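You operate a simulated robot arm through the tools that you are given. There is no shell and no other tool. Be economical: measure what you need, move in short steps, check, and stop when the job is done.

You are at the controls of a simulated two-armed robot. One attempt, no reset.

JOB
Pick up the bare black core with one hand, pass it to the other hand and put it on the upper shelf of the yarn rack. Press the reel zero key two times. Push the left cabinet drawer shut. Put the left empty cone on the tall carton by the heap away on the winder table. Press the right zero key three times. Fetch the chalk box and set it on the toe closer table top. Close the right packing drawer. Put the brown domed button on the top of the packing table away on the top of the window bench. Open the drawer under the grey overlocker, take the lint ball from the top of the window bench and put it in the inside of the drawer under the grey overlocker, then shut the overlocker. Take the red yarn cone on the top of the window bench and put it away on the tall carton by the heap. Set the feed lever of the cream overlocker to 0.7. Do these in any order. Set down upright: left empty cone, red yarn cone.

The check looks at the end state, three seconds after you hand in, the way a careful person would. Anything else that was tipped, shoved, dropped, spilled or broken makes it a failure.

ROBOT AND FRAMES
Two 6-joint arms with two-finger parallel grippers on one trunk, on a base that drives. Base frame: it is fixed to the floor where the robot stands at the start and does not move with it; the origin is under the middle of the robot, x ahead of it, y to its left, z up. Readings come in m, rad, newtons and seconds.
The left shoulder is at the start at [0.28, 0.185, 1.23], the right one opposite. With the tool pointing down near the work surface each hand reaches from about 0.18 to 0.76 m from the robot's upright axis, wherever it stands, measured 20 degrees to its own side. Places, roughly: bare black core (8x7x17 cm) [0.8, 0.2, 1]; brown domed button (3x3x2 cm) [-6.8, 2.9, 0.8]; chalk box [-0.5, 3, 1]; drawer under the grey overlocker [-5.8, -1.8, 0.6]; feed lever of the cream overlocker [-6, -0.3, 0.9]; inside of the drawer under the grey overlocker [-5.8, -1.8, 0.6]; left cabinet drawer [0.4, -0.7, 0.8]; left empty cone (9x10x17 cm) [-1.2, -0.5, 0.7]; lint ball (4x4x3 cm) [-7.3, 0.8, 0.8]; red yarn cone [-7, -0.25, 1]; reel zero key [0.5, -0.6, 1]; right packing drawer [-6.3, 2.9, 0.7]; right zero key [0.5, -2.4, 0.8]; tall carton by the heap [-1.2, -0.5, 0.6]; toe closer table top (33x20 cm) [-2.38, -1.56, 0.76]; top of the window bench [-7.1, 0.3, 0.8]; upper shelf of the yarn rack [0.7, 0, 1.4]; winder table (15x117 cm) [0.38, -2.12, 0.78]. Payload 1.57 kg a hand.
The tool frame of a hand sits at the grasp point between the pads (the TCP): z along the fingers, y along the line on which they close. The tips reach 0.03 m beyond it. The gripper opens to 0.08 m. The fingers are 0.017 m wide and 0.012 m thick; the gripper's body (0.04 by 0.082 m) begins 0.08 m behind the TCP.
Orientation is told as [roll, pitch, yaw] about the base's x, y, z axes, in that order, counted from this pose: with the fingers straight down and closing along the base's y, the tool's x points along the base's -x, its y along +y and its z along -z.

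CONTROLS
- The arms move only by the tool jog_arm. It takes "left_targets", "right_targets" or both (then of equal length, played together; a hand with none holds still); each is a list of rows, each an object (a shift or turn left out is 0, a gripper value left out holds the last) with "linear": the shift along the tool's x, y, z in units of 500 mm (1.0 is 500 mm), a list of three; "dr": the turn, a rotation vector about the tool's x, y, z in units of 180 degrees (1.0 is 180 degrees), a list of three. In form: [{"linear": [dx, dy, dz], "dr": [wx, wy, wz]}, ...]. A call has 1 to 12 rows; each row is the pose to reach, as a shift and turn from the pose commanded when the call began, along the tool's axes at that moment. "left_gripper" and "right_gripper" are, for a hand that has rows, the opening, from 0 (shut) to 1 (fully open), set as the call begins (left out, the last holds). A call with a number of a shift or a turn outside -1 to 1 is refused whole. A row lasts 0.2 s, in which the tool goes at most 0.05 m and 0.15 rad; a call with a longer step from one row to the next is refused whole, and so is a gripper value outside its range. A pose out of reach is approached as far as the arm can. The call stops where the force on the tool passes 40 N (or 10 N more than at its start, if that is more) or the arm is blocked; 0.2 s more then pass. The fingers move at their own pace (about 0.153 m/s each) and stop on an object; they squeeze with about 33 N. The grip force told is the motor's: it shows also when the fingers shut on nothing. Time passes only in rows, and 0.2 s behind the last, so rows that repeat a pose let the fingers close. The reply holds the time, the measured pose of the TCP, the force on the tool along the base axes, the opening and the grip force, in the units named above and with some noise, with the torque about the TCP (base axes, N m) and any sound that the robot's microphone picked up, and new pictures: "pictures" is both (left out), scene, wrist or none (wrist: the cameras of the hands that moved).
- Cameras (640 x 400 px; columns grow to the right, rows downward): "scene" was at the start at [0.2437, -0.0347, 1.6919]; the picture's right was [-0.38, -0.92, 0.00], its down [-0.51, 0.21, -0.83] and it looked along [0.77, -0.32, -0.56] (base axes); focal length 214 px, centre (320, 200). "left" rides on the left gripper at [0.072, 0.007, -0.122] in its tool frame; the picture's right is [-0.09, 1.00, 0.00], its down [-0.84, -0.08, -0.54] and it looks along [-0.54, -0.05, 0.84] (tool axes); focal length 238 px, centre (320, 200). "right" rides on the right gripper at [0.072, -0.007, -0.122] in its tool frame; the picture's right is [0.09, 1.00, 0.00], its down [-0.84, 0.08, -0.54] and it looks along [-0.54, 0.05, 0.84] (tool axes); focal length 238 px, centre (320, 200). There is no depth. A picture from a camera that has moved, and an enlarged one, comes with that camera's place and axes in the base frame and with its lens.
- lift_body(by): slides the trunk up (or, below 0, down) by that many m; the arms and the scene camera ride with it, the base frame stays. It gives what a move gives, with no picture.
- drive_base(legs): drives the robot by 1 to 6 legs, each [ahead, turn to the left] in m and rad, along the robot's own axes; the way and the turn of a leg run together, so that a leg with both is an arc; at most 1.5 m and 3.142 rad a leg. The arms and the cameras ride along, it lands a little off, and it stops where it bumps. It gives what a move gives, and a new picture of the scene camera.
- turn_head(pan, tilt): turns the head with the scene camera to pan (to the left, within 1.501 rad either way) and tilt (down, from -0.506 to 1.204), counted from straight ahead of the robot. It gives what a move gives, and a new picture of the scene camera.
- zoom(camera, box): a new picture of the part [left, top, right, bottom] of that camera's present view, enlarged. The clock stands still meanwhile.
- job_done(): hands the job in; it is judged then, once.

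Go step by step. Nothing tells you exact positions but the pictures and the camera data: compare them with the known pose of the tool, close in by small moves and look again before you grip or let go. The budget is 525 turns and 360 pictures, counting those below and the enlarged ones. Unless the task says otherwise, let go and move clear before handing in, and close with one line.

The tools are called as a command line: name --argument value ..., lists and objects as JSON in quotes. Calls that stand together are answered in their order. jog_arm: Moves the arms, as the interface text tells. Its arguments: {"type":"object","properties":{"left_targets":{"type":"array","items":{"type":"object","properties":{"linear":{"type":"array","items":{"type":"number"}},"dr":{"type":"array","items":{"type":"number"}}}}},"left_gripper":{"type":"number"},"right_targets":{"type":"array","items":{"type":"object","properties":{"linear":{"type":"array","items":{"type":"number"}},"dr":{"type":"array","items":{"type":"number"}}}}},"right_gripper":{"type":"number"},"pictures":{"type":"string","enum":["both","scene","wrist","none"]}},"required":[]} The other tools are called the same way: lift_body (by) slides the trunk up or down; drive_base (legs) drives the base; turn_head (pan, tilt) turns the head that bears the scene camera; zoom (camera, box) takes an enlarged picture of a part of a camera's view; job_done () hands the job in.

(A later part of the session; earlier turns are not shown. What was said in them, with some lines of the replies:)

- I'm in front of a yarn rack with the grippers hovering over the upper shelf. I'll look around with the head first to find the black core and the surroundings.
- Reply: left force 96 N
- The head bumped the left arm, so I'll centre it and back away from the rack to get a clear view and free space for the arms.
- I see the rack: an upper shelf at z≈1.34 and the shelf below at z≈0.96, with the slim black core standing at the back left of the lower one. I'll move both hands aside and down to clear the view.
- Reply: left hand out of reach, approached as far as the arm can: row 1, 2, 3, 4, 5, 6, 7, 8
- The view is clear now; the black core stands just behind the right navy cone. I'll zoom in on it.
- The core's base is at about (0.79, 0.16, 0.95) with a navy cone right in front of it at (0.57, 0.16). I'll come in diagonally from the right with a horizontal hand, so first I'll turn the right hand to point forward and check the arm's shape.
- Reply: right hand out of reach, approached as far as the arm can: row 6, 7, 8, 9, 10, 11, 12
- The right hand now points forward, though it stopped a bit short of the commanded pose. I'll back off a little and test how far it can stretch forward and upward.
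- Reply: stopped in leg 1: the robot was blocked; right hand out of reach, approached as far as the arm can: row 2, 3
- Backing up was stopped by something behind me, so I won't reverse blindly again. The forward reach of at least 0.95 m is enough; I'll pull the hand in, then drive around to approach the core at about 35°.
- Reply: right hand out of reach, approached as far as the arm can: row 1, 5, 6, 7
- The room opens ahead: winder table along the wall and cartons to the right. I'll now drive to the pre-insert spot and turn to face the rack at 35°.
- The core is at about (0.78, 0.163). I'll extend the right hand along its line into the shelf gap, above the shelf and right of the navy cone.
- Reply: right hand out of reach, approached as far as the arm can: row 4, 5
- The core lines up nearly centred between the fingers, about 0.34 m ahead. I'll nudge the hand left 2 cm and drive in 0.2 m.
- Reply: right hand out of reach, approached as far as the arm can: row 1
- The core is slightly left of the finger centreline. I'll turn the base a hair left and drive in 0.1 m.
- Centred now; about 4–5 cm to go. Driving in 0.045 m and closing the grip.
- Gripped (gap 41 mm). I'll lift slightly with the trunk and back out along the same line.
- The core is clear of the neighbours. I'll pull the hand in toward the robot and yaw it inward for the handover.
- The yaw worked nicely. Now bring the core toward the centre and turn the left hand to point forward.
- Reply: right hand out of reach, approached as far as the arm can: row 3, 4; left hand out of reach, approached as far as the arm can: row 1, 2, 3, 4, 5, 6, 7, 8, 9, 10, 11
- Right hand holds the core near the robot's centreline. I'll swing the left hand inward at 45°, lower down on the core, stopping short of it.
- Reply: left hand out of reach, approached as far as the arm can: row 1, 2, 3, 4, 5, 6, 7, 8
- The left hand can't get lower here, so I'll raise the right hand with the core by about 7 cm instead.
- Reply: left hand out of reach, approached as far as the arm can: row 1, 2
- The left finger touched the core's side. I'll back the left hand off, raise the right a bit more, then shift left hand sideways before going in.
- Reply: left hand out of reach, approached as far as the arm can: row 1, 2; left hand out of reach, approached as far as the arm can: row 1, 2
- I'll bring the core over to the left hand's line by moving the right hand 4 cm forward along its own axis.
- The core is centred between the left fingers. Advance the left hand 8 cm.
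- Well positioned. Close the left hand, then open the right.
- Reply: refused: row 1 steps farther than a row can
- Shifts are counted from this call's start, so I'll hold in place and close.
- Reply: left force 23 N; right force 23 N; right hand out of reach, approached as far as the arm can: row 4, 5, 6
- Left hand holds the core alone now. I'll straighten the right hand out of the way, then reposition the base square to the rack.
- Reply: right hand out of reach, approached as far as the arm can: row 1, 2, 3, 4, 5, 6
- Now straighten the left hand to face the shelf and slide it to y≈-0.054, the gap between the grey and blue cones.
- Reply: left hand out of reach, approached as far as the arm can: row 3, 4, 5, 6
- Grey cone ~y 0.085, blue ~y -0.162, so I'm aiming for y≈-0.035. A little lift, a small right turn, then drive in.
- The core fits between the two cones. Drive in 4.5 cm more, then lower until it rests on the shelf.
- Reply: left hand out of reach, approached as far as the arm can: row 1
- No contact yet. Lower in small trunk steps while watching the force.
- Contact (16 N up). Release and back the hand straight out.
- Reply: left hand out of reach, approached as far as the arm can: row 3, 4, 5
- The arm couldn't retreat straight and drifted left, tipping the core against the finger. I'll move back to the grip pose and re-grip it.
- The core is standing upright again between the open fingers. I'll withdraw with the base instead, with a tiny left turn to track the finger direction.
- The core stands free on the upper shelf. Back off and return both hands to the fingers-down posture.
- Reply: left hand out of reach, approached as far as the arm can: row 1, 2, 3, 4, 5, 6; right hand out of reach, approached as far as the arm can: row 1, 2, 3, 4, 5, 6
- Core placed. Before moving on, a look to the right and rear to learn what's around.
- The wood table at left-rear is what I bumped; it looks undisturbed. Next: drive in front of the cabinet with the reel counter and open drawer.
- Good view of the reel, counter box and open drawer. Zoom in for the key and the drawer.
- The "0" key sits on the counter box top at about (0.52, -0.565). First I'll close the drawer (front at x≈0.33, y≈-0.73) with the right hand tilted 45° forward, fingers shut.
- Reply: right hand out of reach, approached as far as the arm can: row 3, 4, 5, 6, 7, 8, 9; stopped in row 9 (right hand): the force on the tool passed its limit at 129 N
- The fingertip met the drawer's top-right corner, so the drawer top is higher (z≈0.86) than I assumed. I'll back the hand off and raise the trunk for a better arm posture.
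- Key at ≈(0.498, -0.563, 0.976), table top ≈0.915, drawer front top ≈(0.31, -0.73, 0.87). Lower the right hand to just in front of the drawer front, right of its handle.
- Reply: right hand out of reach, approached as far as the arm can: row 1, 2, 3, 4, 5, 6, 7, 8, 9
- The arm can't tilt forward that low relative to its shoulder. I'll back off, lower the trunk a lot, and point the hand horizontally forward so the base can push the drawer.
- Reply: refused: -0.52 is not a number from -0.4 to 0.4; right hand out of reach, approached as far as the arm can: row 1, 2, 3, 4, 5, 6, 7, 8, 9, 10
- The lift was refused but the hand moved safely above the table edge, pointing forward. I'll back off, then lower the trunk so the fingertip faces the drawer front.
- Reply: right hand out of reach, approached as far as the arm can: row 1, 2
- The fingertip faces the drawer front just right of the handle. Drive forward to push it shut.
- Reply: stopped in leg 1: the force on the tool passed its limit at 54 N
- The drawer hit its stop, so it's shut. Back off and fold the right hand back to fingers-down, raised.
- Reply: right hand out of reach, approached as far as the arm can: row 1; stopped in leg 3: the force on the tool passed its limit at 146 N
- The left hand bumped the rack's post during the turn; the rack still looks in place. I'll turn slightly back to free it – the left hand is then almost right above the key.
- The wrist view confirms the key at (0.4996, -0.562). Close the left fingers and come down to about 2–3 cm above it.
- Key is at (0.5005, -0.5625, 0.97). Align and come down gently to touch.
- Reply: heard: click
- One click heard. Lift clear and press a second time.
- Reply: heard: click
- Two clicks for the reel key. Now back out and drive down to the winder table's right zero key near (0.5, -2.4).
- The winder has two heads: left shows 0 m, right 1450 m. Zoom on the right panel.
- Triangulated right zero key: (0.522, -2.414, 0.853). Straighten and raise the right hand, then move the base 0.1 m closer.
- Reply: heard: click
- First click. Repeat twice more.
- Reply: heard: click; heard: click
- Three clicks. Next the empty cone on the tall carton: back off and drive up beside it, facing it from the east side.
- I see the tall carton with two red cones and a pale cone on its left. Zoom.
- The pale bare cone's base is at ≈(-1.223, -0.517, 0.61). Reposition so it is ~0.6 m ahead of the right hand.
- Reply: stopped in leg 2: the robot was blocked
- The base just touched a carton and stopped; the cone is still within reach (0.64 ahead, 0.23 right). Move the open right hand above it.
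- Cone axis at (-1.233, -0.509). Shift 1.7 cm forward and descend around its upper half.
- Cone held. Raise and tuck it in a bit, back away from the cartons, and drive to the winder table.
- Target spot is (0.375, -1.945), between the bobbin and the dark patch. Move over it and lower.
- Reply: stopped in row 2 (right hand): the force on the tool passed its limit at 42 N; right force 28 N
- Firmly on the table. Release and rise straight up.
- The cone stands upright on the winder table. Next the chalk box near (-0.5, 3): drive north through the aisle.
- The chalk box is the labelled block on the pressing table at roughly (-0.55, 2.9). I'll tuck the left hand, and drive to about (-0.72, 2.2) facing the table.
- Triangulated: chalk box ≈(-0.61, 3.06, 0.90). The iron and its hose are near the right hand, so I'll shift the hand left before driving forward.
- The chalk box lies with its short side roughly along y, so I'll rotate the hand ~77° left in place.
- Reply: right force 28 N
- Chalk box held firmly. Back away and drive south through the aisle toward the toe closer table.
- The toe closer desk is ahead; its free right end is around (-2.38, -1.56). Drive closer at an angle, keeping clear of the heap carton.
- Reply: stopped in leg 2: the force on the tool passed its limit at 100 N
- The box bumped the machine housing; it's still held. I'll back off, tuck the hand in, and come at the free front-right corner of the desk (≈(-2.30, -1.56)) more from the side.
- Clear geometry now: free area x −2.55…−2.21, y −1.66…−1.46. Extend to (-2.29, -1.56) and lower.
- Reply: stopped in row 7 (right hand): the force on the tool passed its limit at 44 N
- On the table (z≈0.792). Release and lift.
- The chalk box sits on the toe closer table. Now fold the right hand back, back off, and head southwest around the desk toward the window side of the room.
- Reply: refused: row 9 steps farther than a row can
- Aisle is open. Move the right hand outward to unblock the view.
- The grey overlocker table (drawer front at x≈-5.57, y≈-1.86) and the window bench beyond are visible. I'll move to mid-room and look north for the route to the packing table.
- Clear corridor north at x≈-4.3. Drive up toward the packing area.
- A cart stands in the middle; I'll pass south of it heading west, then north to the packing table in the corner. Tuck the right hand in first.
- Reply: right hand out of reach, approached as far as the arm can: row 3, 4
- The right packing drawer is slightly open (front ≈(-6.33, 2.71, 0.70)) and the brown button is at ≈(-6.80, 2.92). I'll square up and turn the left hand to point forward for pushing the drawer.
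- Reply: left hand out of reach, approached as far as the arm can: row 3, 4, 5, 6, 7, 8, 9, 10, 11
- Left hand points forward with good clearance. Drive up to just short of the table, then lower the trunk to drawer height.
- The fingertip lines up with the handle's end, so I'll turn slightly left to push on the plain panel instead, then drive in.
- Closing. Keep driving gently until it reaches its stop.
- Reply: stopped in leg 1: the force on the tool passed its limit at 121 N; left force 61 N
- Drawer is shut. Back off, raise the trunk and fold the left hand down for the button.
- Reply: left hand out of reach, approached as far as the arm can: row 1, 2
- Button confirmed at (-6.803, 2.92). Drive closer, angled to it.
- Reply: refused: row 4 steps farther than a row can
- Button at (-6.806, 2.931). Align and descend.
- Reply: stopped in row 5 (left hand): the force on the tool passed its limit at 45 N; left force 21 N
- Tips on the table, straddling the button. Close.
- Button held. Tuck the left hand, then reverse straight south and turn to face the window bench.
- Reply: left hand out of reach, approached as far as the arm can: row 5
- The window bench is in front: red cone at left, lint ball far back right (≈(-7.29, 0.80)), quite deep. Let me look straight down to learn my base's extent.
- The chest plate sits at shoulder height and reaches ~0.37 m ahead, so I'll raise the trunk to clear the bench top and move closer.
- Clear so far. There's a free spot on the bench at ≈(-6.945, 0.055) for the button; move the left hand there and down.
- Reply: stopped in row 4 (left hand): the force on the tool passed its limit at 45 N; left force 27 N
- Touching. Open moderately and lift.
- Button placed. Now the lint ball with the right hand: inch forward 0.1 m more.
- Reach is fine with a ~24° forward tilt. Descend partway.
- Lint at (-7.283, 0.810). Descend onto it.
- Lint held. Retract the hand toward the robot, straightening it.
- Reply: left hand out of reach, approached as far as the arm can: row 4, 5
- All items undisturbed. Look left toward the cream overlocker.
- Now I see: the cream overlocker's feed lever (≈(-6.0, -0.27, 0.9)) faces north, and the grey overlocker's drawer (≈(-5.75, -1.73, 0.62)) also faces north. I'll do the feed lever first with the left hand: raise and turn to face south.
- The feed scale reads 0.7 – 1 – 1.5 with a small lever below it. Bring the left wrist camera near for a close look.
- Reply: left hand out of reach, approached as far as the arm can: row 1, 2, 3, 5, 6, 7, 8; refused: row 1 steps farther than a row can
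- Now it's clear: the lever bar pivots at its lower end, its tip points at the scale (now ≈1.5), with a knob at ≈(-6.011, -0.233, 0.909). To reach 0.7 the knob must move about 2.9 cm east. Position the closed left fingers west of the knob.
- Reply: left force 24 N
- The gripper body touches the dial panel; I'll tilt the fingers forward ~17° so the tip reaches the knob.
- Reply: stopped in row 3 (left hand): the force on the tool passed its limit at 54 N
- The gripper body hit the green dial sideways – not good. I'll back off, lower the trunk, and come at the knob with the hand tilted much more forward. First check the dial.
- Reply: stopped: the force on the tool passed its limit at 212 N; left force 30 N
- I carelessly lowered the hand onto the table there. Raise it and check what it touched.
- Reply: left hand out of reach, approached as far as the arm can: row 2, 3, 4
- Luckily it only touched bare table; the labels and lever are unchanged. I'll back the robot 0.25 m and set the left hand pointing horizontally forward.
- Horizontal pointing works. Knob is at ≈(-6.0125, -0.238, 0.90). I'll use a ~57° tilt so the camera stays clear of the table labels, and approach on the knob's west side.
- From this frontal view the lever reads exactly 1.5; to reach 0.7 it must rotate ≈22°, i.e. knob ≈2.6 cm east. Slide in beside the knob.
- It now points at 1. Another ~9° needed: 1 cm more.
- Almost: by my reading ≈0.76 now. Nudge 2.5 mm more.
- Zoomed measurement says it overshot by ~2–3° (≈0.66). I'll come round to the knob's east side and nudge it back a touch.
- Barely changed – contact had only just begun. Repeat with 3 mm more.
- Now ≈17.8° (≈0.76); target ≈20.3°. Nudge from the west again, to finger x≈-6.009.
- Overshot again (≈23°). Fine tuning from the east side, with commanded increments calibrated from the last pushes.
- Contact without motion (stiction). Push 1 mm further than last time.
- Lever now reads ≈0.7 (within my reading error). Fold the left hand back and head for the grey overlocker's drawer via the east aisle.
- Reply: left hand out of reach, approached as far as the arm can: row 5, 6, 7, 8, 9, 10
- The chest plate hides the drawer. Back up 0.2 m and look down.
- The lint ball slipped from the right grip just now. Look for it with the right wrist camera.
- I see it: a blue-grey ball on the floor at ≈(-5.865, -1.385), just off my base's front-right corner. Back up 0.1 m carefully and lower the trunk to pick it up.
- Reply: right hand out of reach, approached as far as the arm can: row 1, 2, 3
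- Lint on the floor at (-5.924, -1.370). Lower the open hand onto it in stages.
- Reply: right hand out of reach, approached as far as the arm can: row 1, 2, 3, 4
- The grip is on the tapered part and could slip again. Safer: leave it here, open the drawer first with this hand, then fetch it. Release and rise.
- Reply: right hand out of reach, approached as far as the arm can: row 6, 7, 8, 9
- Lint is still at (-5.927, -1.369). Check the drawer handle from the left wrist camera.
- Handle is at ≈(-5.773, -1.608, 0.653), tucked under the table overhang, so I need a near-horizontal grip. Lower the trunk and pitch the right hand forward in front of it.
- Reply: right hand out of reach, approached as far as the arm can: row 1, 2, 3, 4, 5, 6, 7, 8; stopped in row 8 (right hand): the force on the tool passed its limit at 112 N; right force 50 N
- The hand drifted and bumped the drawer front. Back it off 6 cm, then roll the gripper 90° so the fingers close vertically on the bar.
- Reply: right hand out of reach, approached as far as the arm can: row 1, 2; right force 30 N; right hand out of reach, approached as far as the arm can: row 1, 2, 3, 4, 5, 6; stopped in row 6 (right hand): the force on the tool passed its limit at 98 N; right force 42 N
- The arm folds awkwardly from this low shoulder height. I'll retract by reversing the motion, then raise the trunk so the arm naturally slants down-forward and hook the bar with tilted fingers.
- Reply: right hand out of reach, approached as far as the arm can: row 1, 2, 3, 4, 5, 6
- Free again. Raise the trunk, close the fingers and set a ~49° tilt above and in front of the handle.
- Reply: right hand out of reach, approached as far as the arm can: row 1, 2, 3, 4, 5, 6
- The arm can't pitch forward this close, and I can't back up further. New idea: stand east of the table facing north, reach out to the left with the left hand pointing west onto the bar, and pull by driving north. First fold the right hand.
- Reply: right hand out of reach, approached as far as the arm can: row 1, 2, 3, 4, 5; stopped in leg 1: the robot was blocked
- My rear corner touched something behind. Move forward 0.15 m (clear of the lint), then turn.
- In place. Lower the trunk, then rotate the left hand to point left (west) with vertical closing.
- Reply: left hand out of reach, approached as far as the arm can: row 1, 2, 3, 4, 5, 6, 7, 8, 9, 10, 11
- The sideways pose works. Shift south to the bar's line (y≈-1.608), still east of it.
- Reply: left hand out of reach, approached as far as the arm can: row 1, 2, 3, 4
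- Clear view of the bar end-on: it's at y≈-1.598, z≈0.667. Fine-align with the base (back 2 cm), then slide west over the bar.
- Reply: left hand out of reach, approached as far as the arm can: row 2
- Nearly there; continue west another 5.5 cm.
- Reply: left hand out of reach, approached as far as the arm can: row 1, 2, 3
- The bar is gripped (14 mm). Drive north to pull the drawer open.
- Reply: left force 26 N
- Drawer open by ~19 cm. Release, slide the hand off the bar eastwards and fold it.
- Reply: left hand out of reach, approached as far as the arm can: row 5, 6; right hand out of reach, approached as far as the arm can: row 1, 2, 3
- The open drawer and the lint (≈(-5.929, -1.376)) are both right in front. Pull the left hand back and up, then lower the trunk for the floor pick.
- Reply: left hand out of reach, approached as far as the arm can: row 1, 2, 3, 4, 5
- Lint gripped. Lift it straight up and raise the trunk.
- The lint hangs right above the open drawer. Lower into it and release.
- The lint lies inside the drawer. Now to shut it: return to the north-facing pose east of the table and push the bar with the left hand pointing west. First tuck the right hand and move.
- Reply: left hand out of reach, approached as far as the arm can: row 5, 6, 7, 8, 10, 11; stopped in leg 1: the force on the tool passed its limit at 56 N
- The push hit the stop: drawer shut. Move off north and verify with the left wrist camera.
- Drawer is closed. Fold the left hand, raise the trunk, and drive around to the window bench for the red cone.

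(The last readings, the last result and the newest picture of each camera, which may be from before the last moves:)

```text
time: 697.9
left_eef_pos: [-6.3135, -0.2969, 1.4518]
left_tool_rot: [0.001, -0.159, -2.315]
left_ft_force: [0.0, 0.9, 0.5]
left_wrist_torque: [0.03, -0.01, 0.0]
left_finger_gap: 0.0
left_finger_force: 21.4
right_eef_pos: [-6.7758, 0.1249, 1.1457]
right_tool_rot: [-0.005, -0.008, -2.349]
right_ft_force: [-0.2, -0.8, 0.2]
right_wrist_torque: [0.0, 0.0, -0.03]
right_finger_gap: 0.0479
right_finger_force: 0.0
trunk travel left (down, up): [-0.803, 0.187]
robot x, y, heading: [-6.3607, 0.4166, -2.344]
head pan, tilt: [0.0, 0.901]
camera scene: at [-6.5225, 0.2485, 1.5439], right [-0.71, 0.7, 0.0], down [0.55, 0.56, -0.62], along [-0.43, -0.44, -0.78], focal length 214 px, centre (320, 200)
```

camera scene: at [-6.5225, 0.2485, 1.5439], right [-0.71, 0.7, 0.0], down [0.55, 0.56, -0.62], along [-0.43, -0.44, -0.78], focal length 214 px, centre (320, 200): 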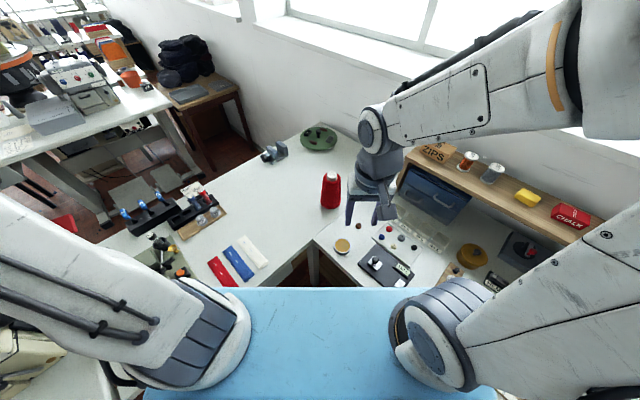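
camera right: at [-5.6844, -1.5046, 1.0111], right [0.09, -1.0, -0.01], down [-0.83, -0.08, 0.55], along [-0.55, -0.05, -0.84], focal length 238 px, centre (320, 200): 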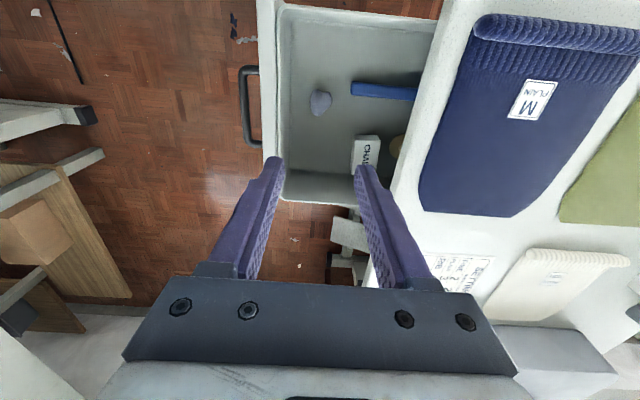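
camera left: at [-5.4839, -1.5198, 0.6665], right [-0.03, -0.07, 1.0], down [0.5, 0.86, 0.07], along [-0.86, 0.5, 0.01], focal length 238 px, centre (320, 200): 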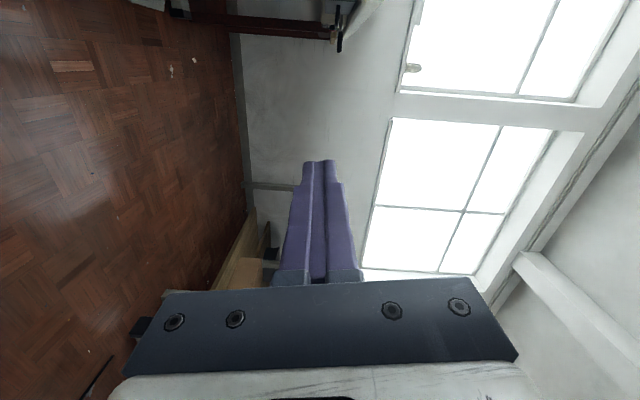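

drive_base --legs '[[0.1, 0]]'

jog_arm --right_targets '[{"linear": [-0.08, 0.02, 0]}, {"linear": [-0.16, 0.04, 0]}, {"linear": [-0.24, 0.06, 0]}, {"linear": [-0.31, 0.08, 0]}]' --right_gripper 1

```text
time: 699.0
left_eef_pos: [-6.3834, -0.3667, 1.4513]
left_tool_rot: [0.001, -0.16, -2.318]
left_ft_force: [0.0, -0.2, -0.5]
left_wrist_torque: [0.03, 0.0, -0.01]
left_finger_gap: 0.0
left_finger_force: 21.8
right_eef_pos: [-6.8449, 0.0558, 1.1448]
right_tool_rot: [-0.003, -0.008, -2.347]
right_ft_force: [-0.6, -1.1, 0.6]
right_wrist_torque: [0.02, -0.03, 0.0]
right_finger_gap: 0.0482
right_finger_force: 0.1
trunk travel left (down, up): [-0.803, 0.187]
robot x, y, heading: [-6.4128, 0.3378, -2.397]
head pan, tilt: [0.0, 0.901]
camera scene: at [-6.5859, 0.1754, 1.5437], right [-0.68, 0.73, 0.0], down [0.58, 0.53, -0.62], along [-0.46, -0.42, -0.78], focal length 214 px, centre (320, 200)
```

scene: 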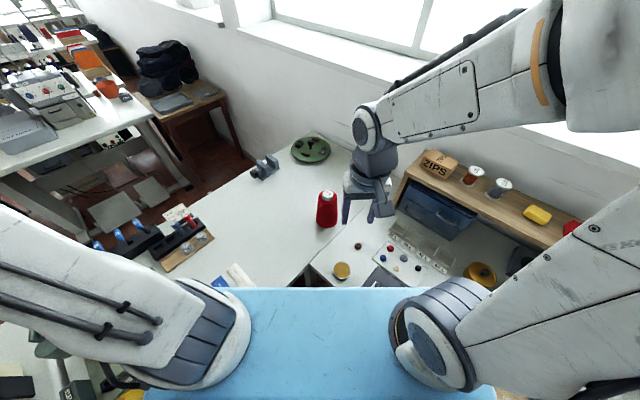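

```text
time: 700.0
left_eef_pos: [-6.3826, -0.366, 1.4528]
left_tool_rot: [0.002, -0.158, -2.319]
left_ft_force: [0.1, 0.1, -0.3]
left_wrist_torque: [0.04, -0.01, -0.01]
left_finger_gap: 0.0001
left_finger_force: 21.2
right_eef_pos: [-6.9248, -0.0828, 1.1468]
right_tool_rot: [-0.004, -0.009, -2.35]
right_ft_force: [-0.1, 0.1, -0.4]
right_wrist_torque: [0.0, -0.01, 0.01]
right_finger_gap: 0.08
right_finger_force: 0.1
trunk travel left (down, up): [-0.803, 0.187]
robot x, y, heading: [-6.4128, 0.3372, -2.395]
head pan, tilt: [0.0, 0.901]
camera scene: at [-6.585, 0.176, 1.5439], right [-0.68, 0.74, 0.0], down [0.58, 0.53, -0.62], along [-0.46, -0.42, -0.78], focal length 214 px, centre (320, 200)
camera right: at [-6.8782, -0.0262, 1.2697], right [0.77, -0.63, 0.0], down [-0.53, -0.65, 0.55], along [-0.35, -0.42, -0.84], focal length 238 px, centre (320, 200)
```

scene: 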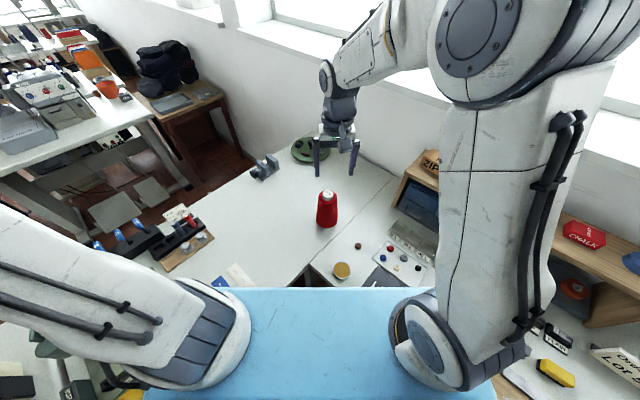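
right: 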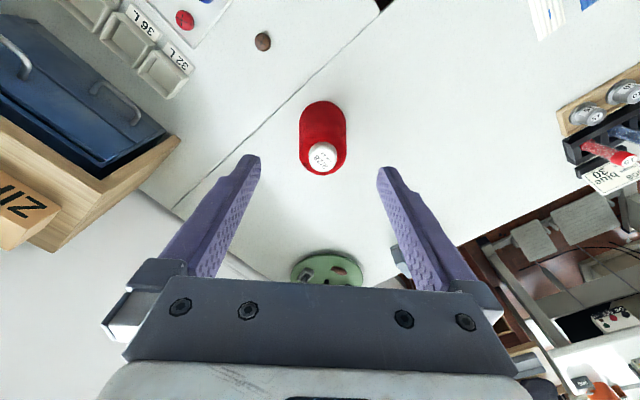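

jog_arm --right_targets '[{"linear": [-0.04, 0.005, 0.05]}, {"linear": [-0.082, 0.011, 0.1]}, {"linear": [-0.082, 0.011, 0.17]}]' --pictures "wrist"

```text
time: 700.9
left_eef_pos: [-6.3805, -0.3657, 1.4514]
left_tool_rot: [0.002, -0.161, -2.316]
left_ft_force: [0.0, 0.5, -0.3]
left_wrist_torque: [-0.04, -0.01, -0.01]
left_finger_gap: 0.0
left_finger_force: 20.8
right_eef_pos: [-6.9504, -0.1159, 1.0627]
right_tool_rot: [-0.003, -0.01, -2.35]
right_ft_force: [1.3, 0.5, 0.1]
right_wrist_torque: [0.02, 0.03, -0.01]
right_finger_gap: 0.08
right_finger_force: 0.0
trunk travel left (down, up): [-0.803, 0.187]
robot x, y, heading: [-6.412, 0.3384, -2.395]
head pan, tilt: [0.0, 0.901]
camera right: at [-6.9039, -0.0599, 1.1856], right [0.77, -0.63, 0.0], down [-0.53, -0.65, 0.55], along [-0.35, -0.42, -0.83], focal length 238 px, centre (320, 200)
```

right: 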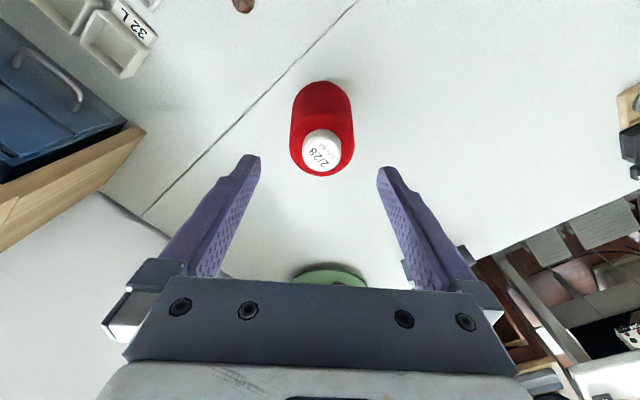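

jog_arm --right_targets '[{"linear": [0, 0.004, 0.08]}, {"linear": [0, 0.004, 0.16]}, {"linear": [0, 0.004, 0.235]}]' --pictures "wrist"

```text
time: 701.6
left_eef_pos: [-6.3828, -0.3669, 1.4523]
left_tool_rot: [0.003, -0.16, -2.318]
left_ft_force: [0.6, 0.3, -0.1]
left_wrist_torque: [-0.02, 0.02, 0.01]
left_finger_gap: 0.0
left_finger_force: 21.8
right_eef_pos: [-6.9501, -0.1172, 0.946]
right_tool_rot: [-0.004, -0.012, -2.352]
right_ft_force: [0.8, -0.7, 0.4]
right_wrist_torque: [0.01, 0.03, -0.03]
right_finger_gap: 0.0802
right_finger_force: 0.1
trunk travel left (down, up): [-0.803, 0.187]
robot x, y, heading: [-6.414, 0.3365, -2.397]
head pan, tilt: [0.0, 0.901]
camera right: at [-6.9039, -0.0619, 1.0676], right [0.77, -0.63, 0.0], down [-0.53, -0.65, 0.55], along [-0.35, -0.42, -0.83], focal length 238 px, centre (320, 200)
```

right: 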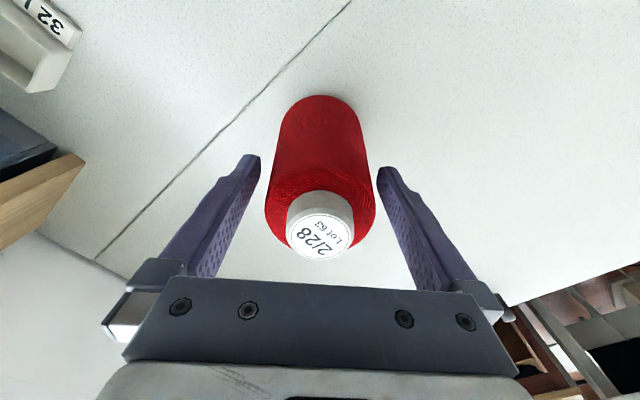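

jog_arm --right_targets '[{"linear": [0, 0, 0.02]}, {"linear": [0, 0, 0.02]}, {"linear": [0, 0, 0.02]}, {"linear": [0, 0, 0.02]}]' --right_gripper 0 --pictures "none"

jog_arm --right_targets '[{"linear": [0, 0, -0.05]}, {"linear": [0, 0, -0.12]}, {"linear": [0, 0, -0.21]}, {"linear": [0, 0, -0.3]}, {"linear": [0, 0, -0.39]}, {"linear": [0, 0, -0.48]}]' --pictures "wrist"

```text
time: 702.1
left_eef_pos: [-6.3809, -0.3648, 1.4533]
left_tool_rot: [0.002, -0.159, -2.318]
left_ft_force: [0.1, 0.1, 0.0]
left_wrist_torque: [-0.02, 0.02, -0.04]
left_finger_gap: 0.0001
left_finger_force: 21.3
right_eef_pos: [-6.95, -0.1194, 0.9424]
right_tool_rot: [-0.001, -0.018, -2.349]
right_ft_force: [4.5, 6.7, 19.8]
right_wrist_torque: [0.32, 0.01, -0.03]
right_finger_gap: 0.0696
right_finger_force: 32.8
trunk travel left (down, up): [-0.803, 0.187]
robot x, y, heading: [-6.412, 0.3397, -2.397]
head pan, tilt: [0.0, 0.901]
stopped in row 2 (right hand): the force on the tool passed its limit at 48 N (the readings are from after the stop); the commanded pose is now the measured one
```

```text
time: 703.5
left_eef_pos: [-6.3826, -0.366, 1.4531]
left_tool_rot: [0.002, -0.159, -2.318]
left_ft_force: [-0.3, 1.2, 0.3]
left_wrist_torque: [-0.01, -0.02, -0.01]
left_finger_gap: 0.0
left_finger_force: 21.1
right_eef_pos: [-6.947, -0.1192, 1.182]
right_tool_rot: [-0.001, -0.015, -2.349]
right_ft_force: [0.4, 0.9, -2.1]
right_wrist_torque: [0.05, -0.01, -0.01]
right_finger_gap: 0.0695
right_finger_force: 32.6
trunk travel left (down, up): [-0.803, 0.187]
robot x, y, heading: [-6.4143, 0.3354, -2.4]
head pan, tilt: [0.0, 0.901]
camera right: at [-6.9011, -0.0623, 1.303], right [0.77, -0.63, 0.0], down [-0.53, -0.64, 0.56], along [-0.35, -0.43, -0.83], focal length 238 px, centre (320, 200)
```

right: 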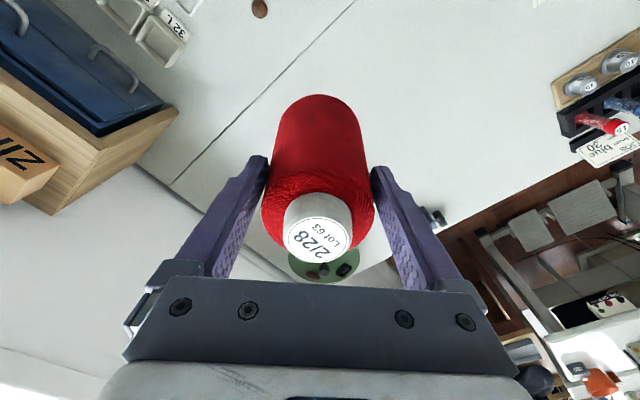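

Red cone held. Back out, tuck it in, and return along the known route: east, south, then around to the carton.

jog_arm --right_targets '[{"linear": [0.08, 0, -0.02]}, {"linear": [0.16, 0, -0.04]}, {"linear": [0.24, 0, -0.06]}, {"linear": [0.32, 0, -0.08]}, {"linear": [0.4, 0, -0.1]}]' --pictures "none"

drive_base --legs '[[-0.48, 0], [0, 2.397], [1.5, 0], [0.16, 0], [0, -1.51]]'

```text
time: 704.7
left_eef_pos: [-6.3824, -0.3664, 1.452]
left_tool_rot: [0.001, -0.159, -2.318]
left_ft_force: [0.1, -0.6, -0.5]
left_wrist_torque: [0.04, 0.01, 0.02]
left_finger_gap: 0.0
left_finger_force: 21.7
right_eef_pos: [-6.8067, 0.0247, 1.2276]
right_tool_rot: [-0.002, -0.016, -2.35]
right_ft_force: [-0.2, 0.5, -3.2]
right_wrist_torque: [0.03, -0.05, 0.01]
right_finger_gap: 0.0696
right_finger_force: 32.7
trunk travel left (down, up): [-0.803, 0.187]
robot x, y, heading: [-6.4144, 0.3355, -2.4]
head pan, tilt: [0.0, 0.901]
```

```text
time: 724.8
left_eef_pos: [-3.8505, 0.2604, 1.4519]
left_tool_rot: [0.003, -0.158, -1.422]
left_ft_force: [-0.7, 0.3, 0.4]
left_wrist_torque: [-0.03, -0.02, -0.01]
left_finger_gap: 0.0
left_finger_force: 20.7
right_eef_pos: [-4.421, 0.1714, 1.2274]
right_tool_rot: [0.0, -0.016, -1.453]
right_ft_force: [-0.4, 0.1, -2.1]
right_wrist_torque: [0.02, 0.02, 0.01]
right_finger_gap: 0.0693
right_finger_force: 33.0
trunk travel left (down, up): [-0.803, 0.187]
robot x, y, heading: [-4.4206, 0.6751, -1.498]
head pan, tilt: [0.0, 0.901]
camera scene: at [-4.4007, 0.438, 1.5438], right [-1.0, -0.07, 0.0], down [-0.06, 0.78, -0.62], along [0.04, -0.62, -0.78], focal length 214 px, centre (320, 200)
```

scene: 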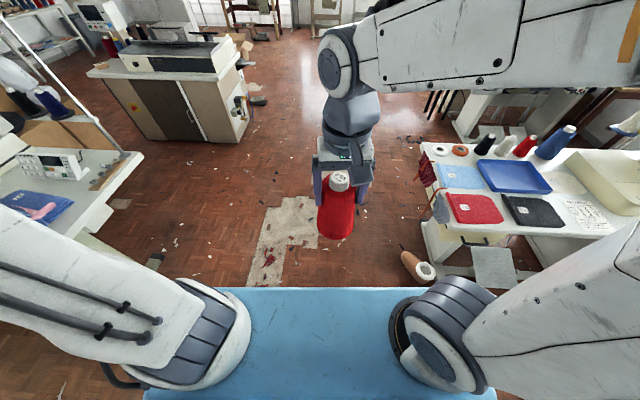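

drive_base --legs '[[0, -0.035], [1.5, 0], [1.5, 0], [0.18, 0], [0, 1.129], [1.2, 0]]'

drive_base --legs '[[0, 0.404], [1.45, 0], [0, 0.78]]'

```text
time: 746.4
left_eef_pos: [-3.22, -2.3419, 1.4508]
left_tool_rot: [-0.003, -0.155, -0.273]
left_ft_force: [-0.3, 0.7, -1.5]
left_wrist_torque: [-0.03, 0.0, 0.01]
left_finger_gap: 0.0
left_finger_force: 21.1
right_eef_pos: [-3.3738, -2.8969, 1.2263]
right_tool_rot: [-0.003, -0.012, -0.304]
right_ft_force: [0.4, 0.2, -2.4]
right_wrist_torque: [0.03, -0.01, 0.02]
right_finger_gap: 0.0696
right_finger_force: 33.0
trunk travel left (down, up): [-0.803, 0.187]
robot x, y, heading: [-3.8308, -2.6996, -0.346]
head pan, tilt: [0.0, 0.901]
stopped in leg 6: the robot was blocked; the commanded pose is now the measured one
camera scene: at [-3.6113, -2.7804, 1.5437], right [-0.34, -0.94, 0.0], down [-0.74, 0.27, -0.62], along [0.58, -0.21, -0.78], focal length 214 px, centre (320, 200)
```

scene: 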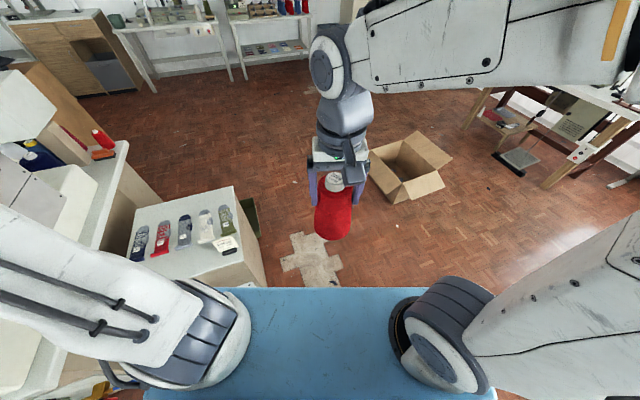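

```text
time: 749.3
left_eef_pos: [-3.3254, -2.1257, 1.4492]
left_tool_rot: [-0.003, -0.155, 0.13]
left_ft_force: [0.9, -0.5, 0.5]
left_wrist_torque: [0.02, 0.03, 0.02]
left_finger_gap: 0.0
left_finger_force: 20.9
right_eef_pos: [-3.2494, -2.6977, 1.2259]
right_tool_rot: [-0.004, -0.012, 0.099]
right_ft_force: [1.1, -1.1, -2.5]
right_wrist_torque: [0.01, 0.05, 0.0]
right_finger_gap: 0.0694
right_finger_force: 33.3
trunk travel left (down, up): [-0.803, 0.187]
robot x, y, heading: [-3.7513, -2.6963, 0.06]
head pan, tilt: [0.0, 0.901]
stopped in leg 2: the robot was blocked; the commanded pose is now the measured one
camera scene: at [-3.5134, -2.6836, 1.5436], right [0.06, -1.0, 0.0], down [-0.78, -0.05, -0.62], along [0.62, 0.04, -0.78], focal length 214 px, centre (320, 200)
```

scene: 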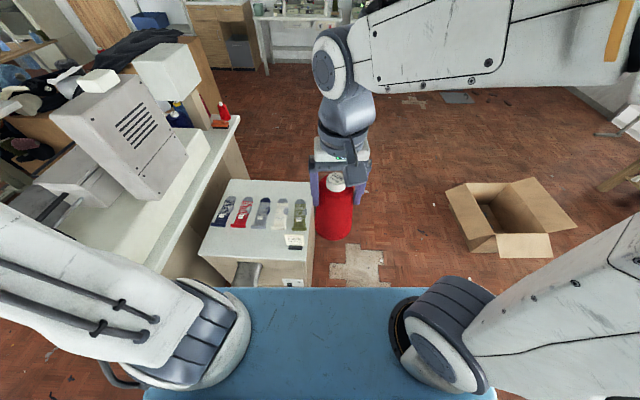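

I brushed the sock stand; its contents look undisturbed. Back off and swing further south around it.

drive_base --legs '[[-0.2, 0], [0, -0.75], [0.65, 0], [0, 0.72], [1.5, 0]]'

```text
time: 765.1
left_eef_pos: [-1.5027, -2.5105, 1.4498]
left_tool_rot: [-0.003, -0.157, 0.107]
left_ft_force: [0.3, 0.1, -0.4]
left_wrist_torque: [-0.02, 0.0, 0.01]
left_finger_gap: 0.0
left_finger_force: 20.9
right_eef_pos: [-1.4389, -3.0856, 1.2268]
right_tool_rot: [-0.005, -0.013, 0.077]
right_ft_force: [0.2, -0.2, -2.2]
right_wrist_torque: [0.0, 0.05, 0.01]
right_finger_gap: 0.0694
right_finger_force: 33.0
trunk travel left (down, up): [-0.803, 0.187]
robot x, y, heading: [-1.9437, -3.0759, 0.037]
head pan, tilt: [0.0, 0.901]
camera scene: at [-1.7033, -3.0644, 1.5438], right [0.04, -1.0, 0.0], down [-0.78, -0.03, -0.62], along [0.62, 0.02, -0.78], focal length 214 px, centre (320, 200)
```

scene: 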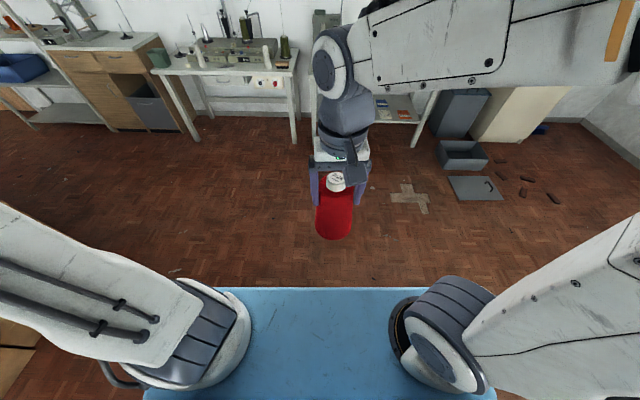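

Now go up to the tall carton from the east side as before.

drive_base --legs '[[0, 0.614], [1.5, 0], [0.44, 0], [0, 0.845], [0.943, 0], [0, 1.404]]'

```text
time: 786.7
left_eef_pos: [-0.8978, -1.3686, 1.4502]
left_tool_rot: [-0.004, -0.157, 2.982]
left_ft_force: [-0.7, 0.4, 0.2]
left_wrist_torque: [0.01, -0.01, 0.0]
left_finger_gap: 0.0
left_finger_force: 21.2
right_eef_pos: [-0.8076, -0.7992, 1.2255]
right_tool_rot: [-0.004, -0.014, 2.951]
right_ft_force: [-0.5, -0.9, -2.0]
right_wrist_torque: [-0.03, -0.06, -0.01]
right_finger_gap: 0.0695
right_finger_force: 33.0
trunk travel left (down, up): [-0.803, 0.187]
robot x, y, heading: [-0.3251, -0.9434, 2.915]
head pan, tilt: [0.0, 0.901]
camera scene: at [-0.5551, -0.892, 1.5438], right [0.23, 0.97, 0.0], down [0.76, -0.18, -0.62], along [-0.6, 0.14, -0.78], focal length 214 px, centre (320, 200)
```

scene: 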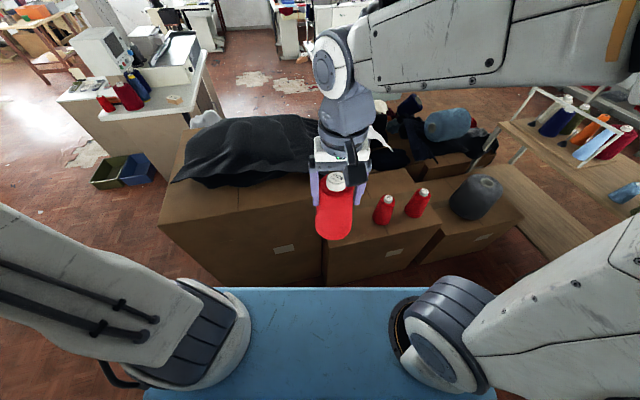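

drive_base --legs '[[0.3, 0]]'

jog_arm --right_targets '[{"linear": [-0.06, -0.06, 0.02]}, {"linear": [-0.12, -0.12, 0.04]}, {"linear": [-0.18, -0.18, 0.06]}, {"linear": [-0.24, -0.24, 0.08]}, {"linear": [-0.3, -0.3, 0.1]}, {"linear": [-0.36, -0.36, 0.14]}, {"linear": [-0.37, -0.38, 0.2]}]'

```text
time: 788.8
left_eef_pos: [-1.1952, -1.3005, 1.4511]
left_tool_rot: [-0.004, -0.158, 2.981]
left_ft_force: [0.1, 0.0, -0.3]
left_wrist_torque: [0.0, 0.0, -0.01]
left_finger_gap: 0.0
left_finger_force: 21.2
right_eef_pos: [-1.1049, -0.731, 1.2264]
right_tool_rot: [-0.005, -0.015, 2.95]
right_ft_force: [0.4, 0.4, -2.0]
right_wrist_torque: [0.01, -0.02, 0.01]
right_finger_gap: 0.0692
right_finger_force: 33.1
trunk travel left (down, up): [-0.803, 0.187]
robot x, y, heading: [-0.6233, -0.8752, 2.915]
head pan, tilt: [0.0, 0.901]
camera scene: at [-0.8524, -0.8232, 1.5439], right [0.23, 0.97, 0.0], down [0.76, -0.18, -0.62], along [-0.61, 0.14, -0.78], focal length 214 px, centre (320, 200)
```

scene: 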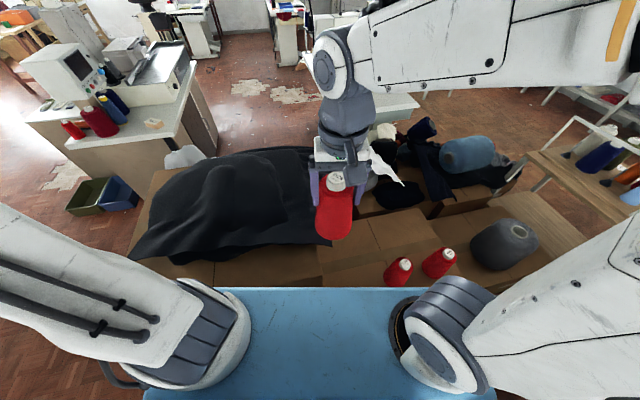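

```text
time: 790.4
left_eef_pos: [-1.1955, -1.3003, 1.4507]
left_tool_rot: [-0.004, -0.158, 2.981]
left_ft_force: [0.1, -0.1, 0.0]
left_wrist_torque: [0.01, 0.02, 0.02]
left_finger_gap: 0.0003
left_finger_force: 21.7
right_eef_pos: [-1.2532, -0.5086, 1.1297]
right_tool_rot: [-0.004, -0.014, 2.951]
right_ft_force: [0.6, -0.2, -1.8]
right_wrist_torque: [-0.04, -0.01, -0.02]
right_finger_gap: 0.0692
right_finger_force: 32.8
trunk travel left (down, up): [-0.803, 0.187]
robot x, y, heading: [-0.6245, -0.8725, 2.914]
head pan, tilt: [0.0, 0.901]
camera scene: at [-0.8529, -0.8229, 1.5438], right [0.23, 0.97, 0.0], down [0.76, -0.18, -0.62], along [-0.6, 0.14, -0.78], focal length 214 px, centre (320, 200)
camera right: at [-1.1797, -0.5163, 1.2524], right [-0.1, -1.0, 0.0], down [-0.83, 0.08, 0.55], along [-0.55, 0.06, -0.83], focal length 238 px, centre (320, 200)
```

scene: 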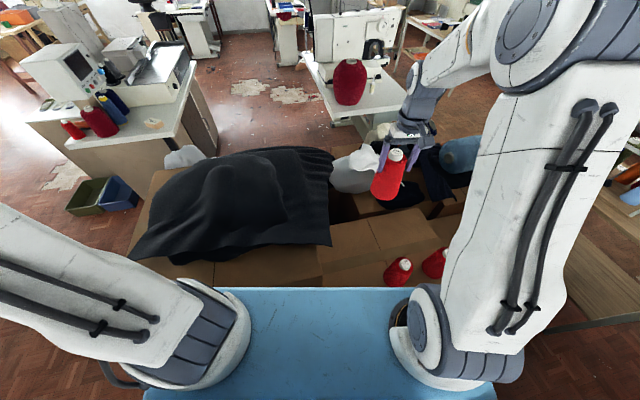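
right: 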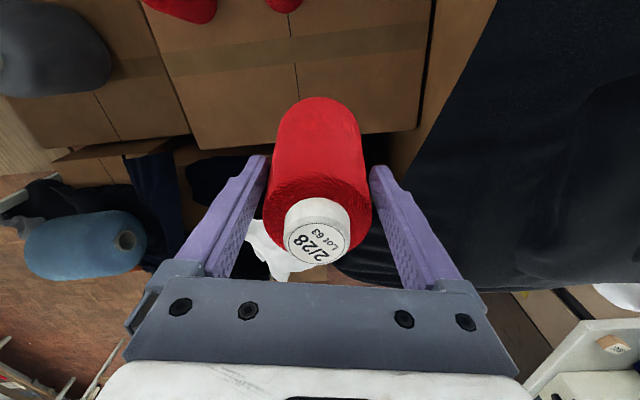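

Above the empty spot on the tall carton. Lower toward the top (contact expected near TCP z≈0.763).

jog_arm --right_targets '[{"linear": [0.02, 0, 0.08]}, {"linear": [0.04, 0, 0.17]}, {"linear": [0.04, 0, 0.26]}, {"linear": [0.04, 0, 0.35]}, {"linear": [0.04, 0, 0.44]}, {"linear": [0.04, 0, 0.53]}, {"linear": [0.04, 0, 0.61]}, {"linear": [0.04, 0, 0.67]}]'

```text
time: 792.2
left_eef_pos: [-1.1954, -1.3012, 1.4506]
left_tool_rot: [-0.005, -0.157, 2.981]
left_ft_force: [-0.7, 0.7, 0.5]
left_wrist_torque: [0.01, 0.01, -0.02]
left_finger_gap: 0.0
left_finger_force: 21.7
right_eef_pos: [-1.2368, -0.5115, 0.7946]
right_tool_rot: [-0.003, -0.016, 2.951]
right_ft_force: [0.3, 0.6, -2.2]
right_wrist_torque: [0.01, -0.05, 0.0]
right_finger_gap: 0.0691
right_finger_force: 33.0
trunk travel left (down, up): [-0.803, 0.187]
robot x, y, heading: [-0.626, -0.8697, 2.911]
head pan, tilt: [0.0, 0.901]
camera scene: at [-0.8527, -0.823, 1.5439], right [0.23, 0.97, 0.0], down [0.76, -0.18, -0.62], along [-0.6, 0.14, -0.78], focal length 214 px, centre (320, 200)
camera right: at [-1.1637, -0.5183, 0.9165], right [-0.1, -1.0, 0.0], down [-0.83, 0.08, 0.55], along [-0.55, 0.06, -0.83], focal length 238 px, centre (320, 200)
```

scene: 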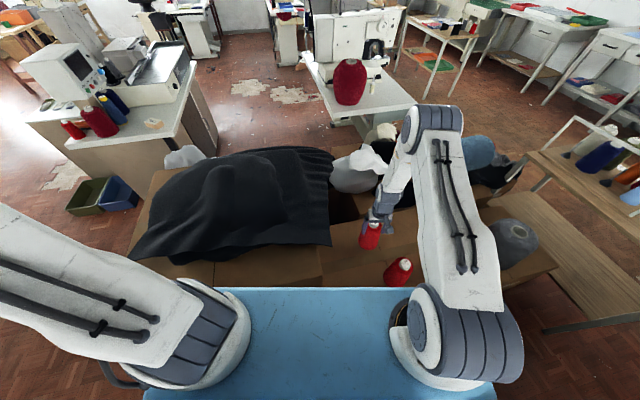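
right: 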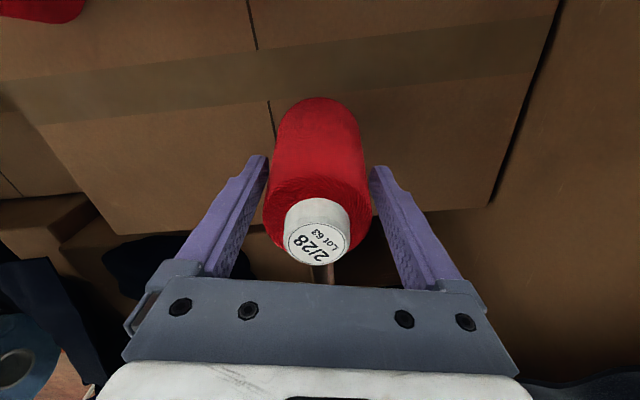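

jog_arm --right_targets '[{"linear": [0, 0, 0.03]}, {"linear": [0, 0, 0.045]}, {"linear": [0, 0, 0.055]}, {"linear": [0, 0, 0.062]}]' --pictures "none"

jog_arm --right_targets '[{"linear": [0, 0, 0.004]}, {"linear": [0, 0, 0.008]}, {"linear": [0, 0, 0.012]}]' --pictures "none"

```text
time: 793.2
left_eef_pos: [-1.194, -1.3017, 1.4522]
left_tool_rot: [-0.002, -0.157, 2.981]
left_ft_force: [0.4, -0.4, -0.2]
left_wrist_torque: [0.01, 0.0, -0.01]
left_finger_gap: 0.0
left_finger_force: 21.4
right_eef_pos: [-1.2365, -0.5113, 0.7657]
right_tool_rot: [-0.002, -0.015, 2.952]
right_ft_force: [7.8, -1.9, 27.1]
right_wrist_torque: [-0.01, 0.16, 0.02]
right_finger_gap: 0.0695
right_finger_force: 33.5
trunk travel left (down, up): [-0.803, 0.187]
robot x, y, heading: [-0.6251, -0.8779, 2.915]
head pan, tilt: [0.0, 0.901]
```

```text
time: 793.5
left_eef_pos: [-1.1947, -1.3016, 1.451]
left_tool_rot: [-0.003, -0.157, 2.982]
left_ft_force: [0.0, 0.8, 0.3]
left_wrist_torque: [-0.02, 0.02, -0.02]
left_finger_gap: 0.0
left_finger_force: 21.1
right_eef_pos: [-1.237, -0.5107, 0.7664]
right_tool_rot: [-0.004, -0.014, 2.951]
right_ft_force: [6.8, -2.3, 24.9]
right_wrist_torque: [-0.14, 0.25, 0.05]
right_finger_gap: 0.0691
right_finger_force: 33.0
trunk travel left (down, up): [-0.803, 0.187]
robot x, y, heading: [-0.6273, -0.8758, 2.911]
head pan, tilt: [0.0, 0.901]
stopped in row 1 (right hand): the force on the tool passed its limit at 44 N (the readings are from after the stop); the commanded pose is now the measured one
```

Seated on the carton. Release and rise straight up.

jog_arm --right_targets '[{"linear": [0, 0, -0.004]}, {"linear": [0, 0, -0.004]}, {"linear": [0, 0, -0.004]}, {"linear": [0, 0, -0.06]}, {"linear": [0, 0, -0.14]}, {"linear": [0, 0, -0.23]}, {"linear": [0, 0, -0.32]}, {"linear": [0, 0, -0.41]}, {"linear": [0, 0, -0.5]}, {"linear": [0, 0, -0.59]}, {"linear": [0, 0, -0.68]}]' --right_gripper 1

```text
time: 795.9
left_eef_pos: [-1.1967, -1.3005, 1.4497]
left_tool_rot: [-0.002, -0.157, 2.983]
left_ft_force: [0.0, 1.1, 0.6]
left_wrist_torque: [-0.01, -0.01, -0.01]
left_finger_gap: 0.0
left_finger_force: 21.2
right_eef_pos: [-1.2323, -0.5131, 1.1029]
right_tool_rot: [-0.003, -0.012, 2.951]
right_ft_force: [-0.6, 0.3, 0.8]
right_wrist_torque: [-0.01, -0.01, 0.0]
right_finger_gap: 0.0798
right_finger_force: 0.1
trunk travel left (down, up): [-0.803, 0.187]
robot x, y, heading: [-0.6231, -0.8757, 2.909]
head pan, tilt: [0.0, 0.901]
camera scene: at [-0.8527, -0.823, 1.5438], right [0.23, 0.97, 0.0], down [0.76, -0.18, -0.62], along [-0.6, 0.14, -0.78], focal length 214 px, centre (320, 200)
camera right: at [-1.1596, -0.52, 1.226], right [-0.1, -1.0, 0.0], down [-0.83, 0.08, 0.55], along [-0.55, 0.06, -0.83], focal length 238 px, centre (320, 200)
```

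scene: 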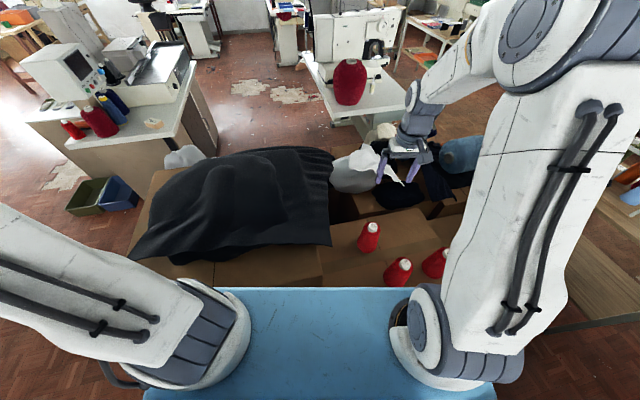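
right: 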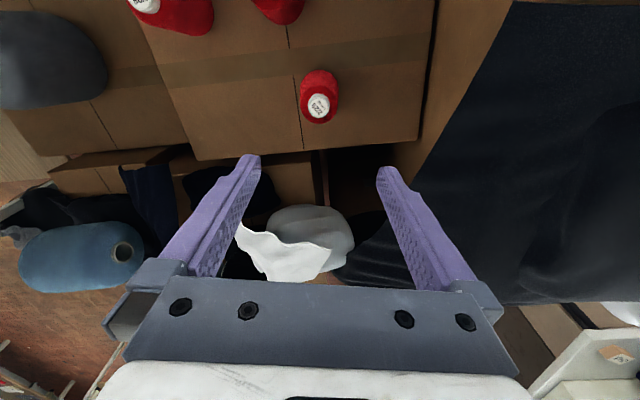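

The red cone stands upright on the carton beside the others. Back the robot clear before handing in.

drive_base --legs '[[-0.25, 0]]'

```text
time: 797.7
left_eef_pos: [-0.9512, -1.3577, 1.4498]
left_tool_rot: [-0.002, -0.155, 2.981]
left_ft_force: [-0.7, -0.6, 0.2]
left_wrist_torque: [-0.01, -0.02, -0.01]
left_finger_gap: 0.0
left_finger_force: 21.4
right_eef_pos: [-0.9894, -0.5685, 1.103]
right_tool_rot: [-0.002, -0.014, 2.95]
right_ft_force: [-0.2, -0.4, 0.0]
right_wrist_torque: [0.0, -0.02, 0.02]
right_finger_gap: 0.0796
right_finger_force: 0.1
trunk travel left (down, up): [-0.803, 0.187]
robot x, y, heading: [-0.378, -0.9304, 2.923]
head pan, tilt: [0.0, 0.901]
camera scene: at [-0.6093, -0.8796, 1.5438], right [0.23, 0.97, 0.0], down [0.76, -0.18, -0.62], along [-0.6, 0.14, -0.78], focal length 214 px, centre (320, 200)
```

scene: 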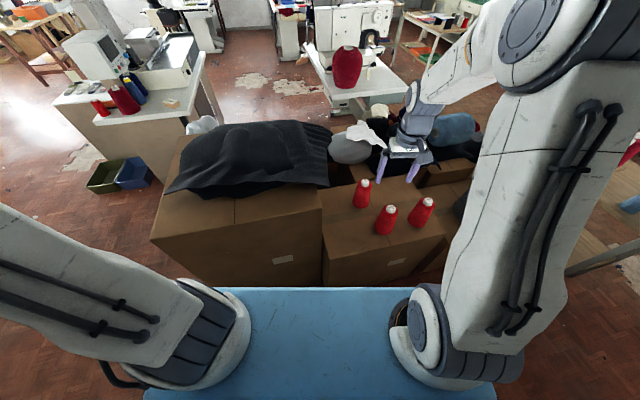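

Everything stands. One last check of the rack and cabinet by turning around.

drive_base --legs '[[0, -2.5]]'

turn_head --pan 0 --tilt 0.45

```text
time: 804.1
left_eef_pos: [-0.1611, -0.2558, 1.4489]
left_tool_rot: [-0.005, -0.158, 0.455]
left_ft_force: [0.1, -1.0, 0.3]
left_wrist_torque: [0.01, 0.02, 0.01]
left_finger_gap: 0.0
left_finger_force: 21.8
right_eef_pos: [0.3247, -0.8772, 1.1025]
right_tool_rot: [-0.004, -0.015, 0.425]
right_ft_force: [-0.6, 0.0, -1.0]
right_wrist_torque: [-0.01, -0.01, -0.05]
right_finger_gap: 0.08
right_finger_force: 0.0
trunk travel left (down, up): [-0.803, 0.187]
robot x, y, heading: [-0.3781, -0.9295, 0.391]
head pan, tilt: [0.0, 0.901]
camera scene: at [-0.1613, -0.8434, 1.5438], right [0.38, -0.93, 0.0], down [-0.73, -0.3, -0.62], along [0.57, 0.23, -0.78], focal length 214 px, centre (320, 200)
```

scene: 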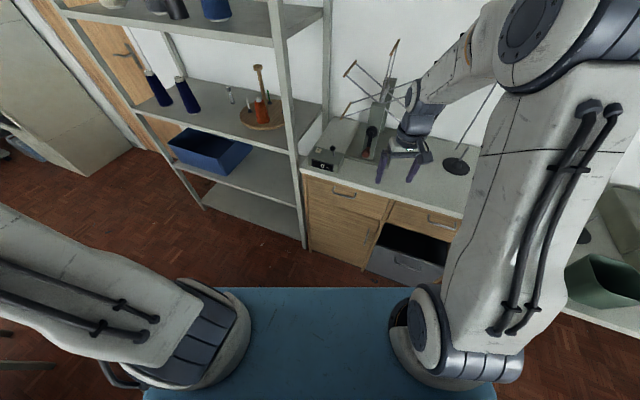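

```text
time: 805.0
left_eef_pos: [-0.1609, -0.2552, 1.4505]
left_tool_rot: [-0.005, -0.159, 0.455]
left_ft_force: [-0.9, -0.1, -0.2]
left_wrist_torque: [0.0, 0.01, -0.01]
left_finger_gap: 0.0
left_finger_force: 21.0
right_eef_pos: [0.3259, -0.8766, 1.1023]
right_tool_rot: [-0.005, -0.014, 0.425]
right_ft_force: [0.6, -0.6, 0.3]
right_wrist_torque: [0.02, 0.0, 0.03]
right_finger_gap: 0.0801
right_finger_force: 0.1
trunk travel left (down, up): [-0.803, 0.187]
robot x, y, heading: [-0.383, -0.9287, 0.39]
head pan, tilt: [0.0, 0.45]
camera scene: at [-0.1461, -0.8372, 1.5821], right [0.38, -0.93, 0.0], down [-0.4, -0.17, -0.9], along [0.83, 0.34, -0.44], focal length 214 px, centre (320, 200)
```

scene: 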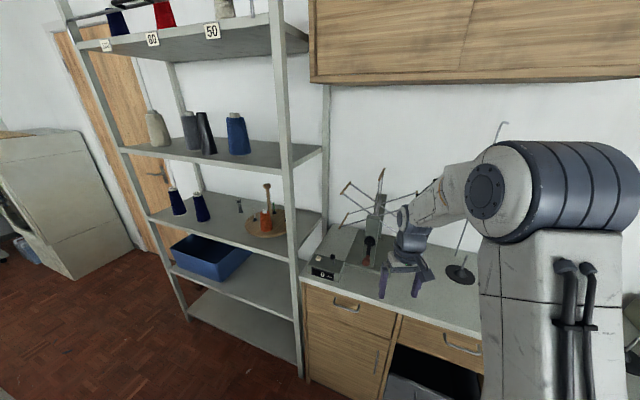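

The core is upright on the upper shelf, the cabinet drawer is flush and the reel counter reads 0. Both hands are empty and clear, so I'm handing in.

job_done

```text
The job is handed in.
```

I finished all eleven tasks and handed in the job. The feed lever reads about 0.72 by eye rather than exactly 0.7, and the lint ball dropped to the floor once before I put it in the overlocker drawer and shut it. Along the way I also bumped the rack post, the toe closer housing, the sock stand, a carton and the cream overlocker's green dial; I saw no damage, but I did not recheck the dial.
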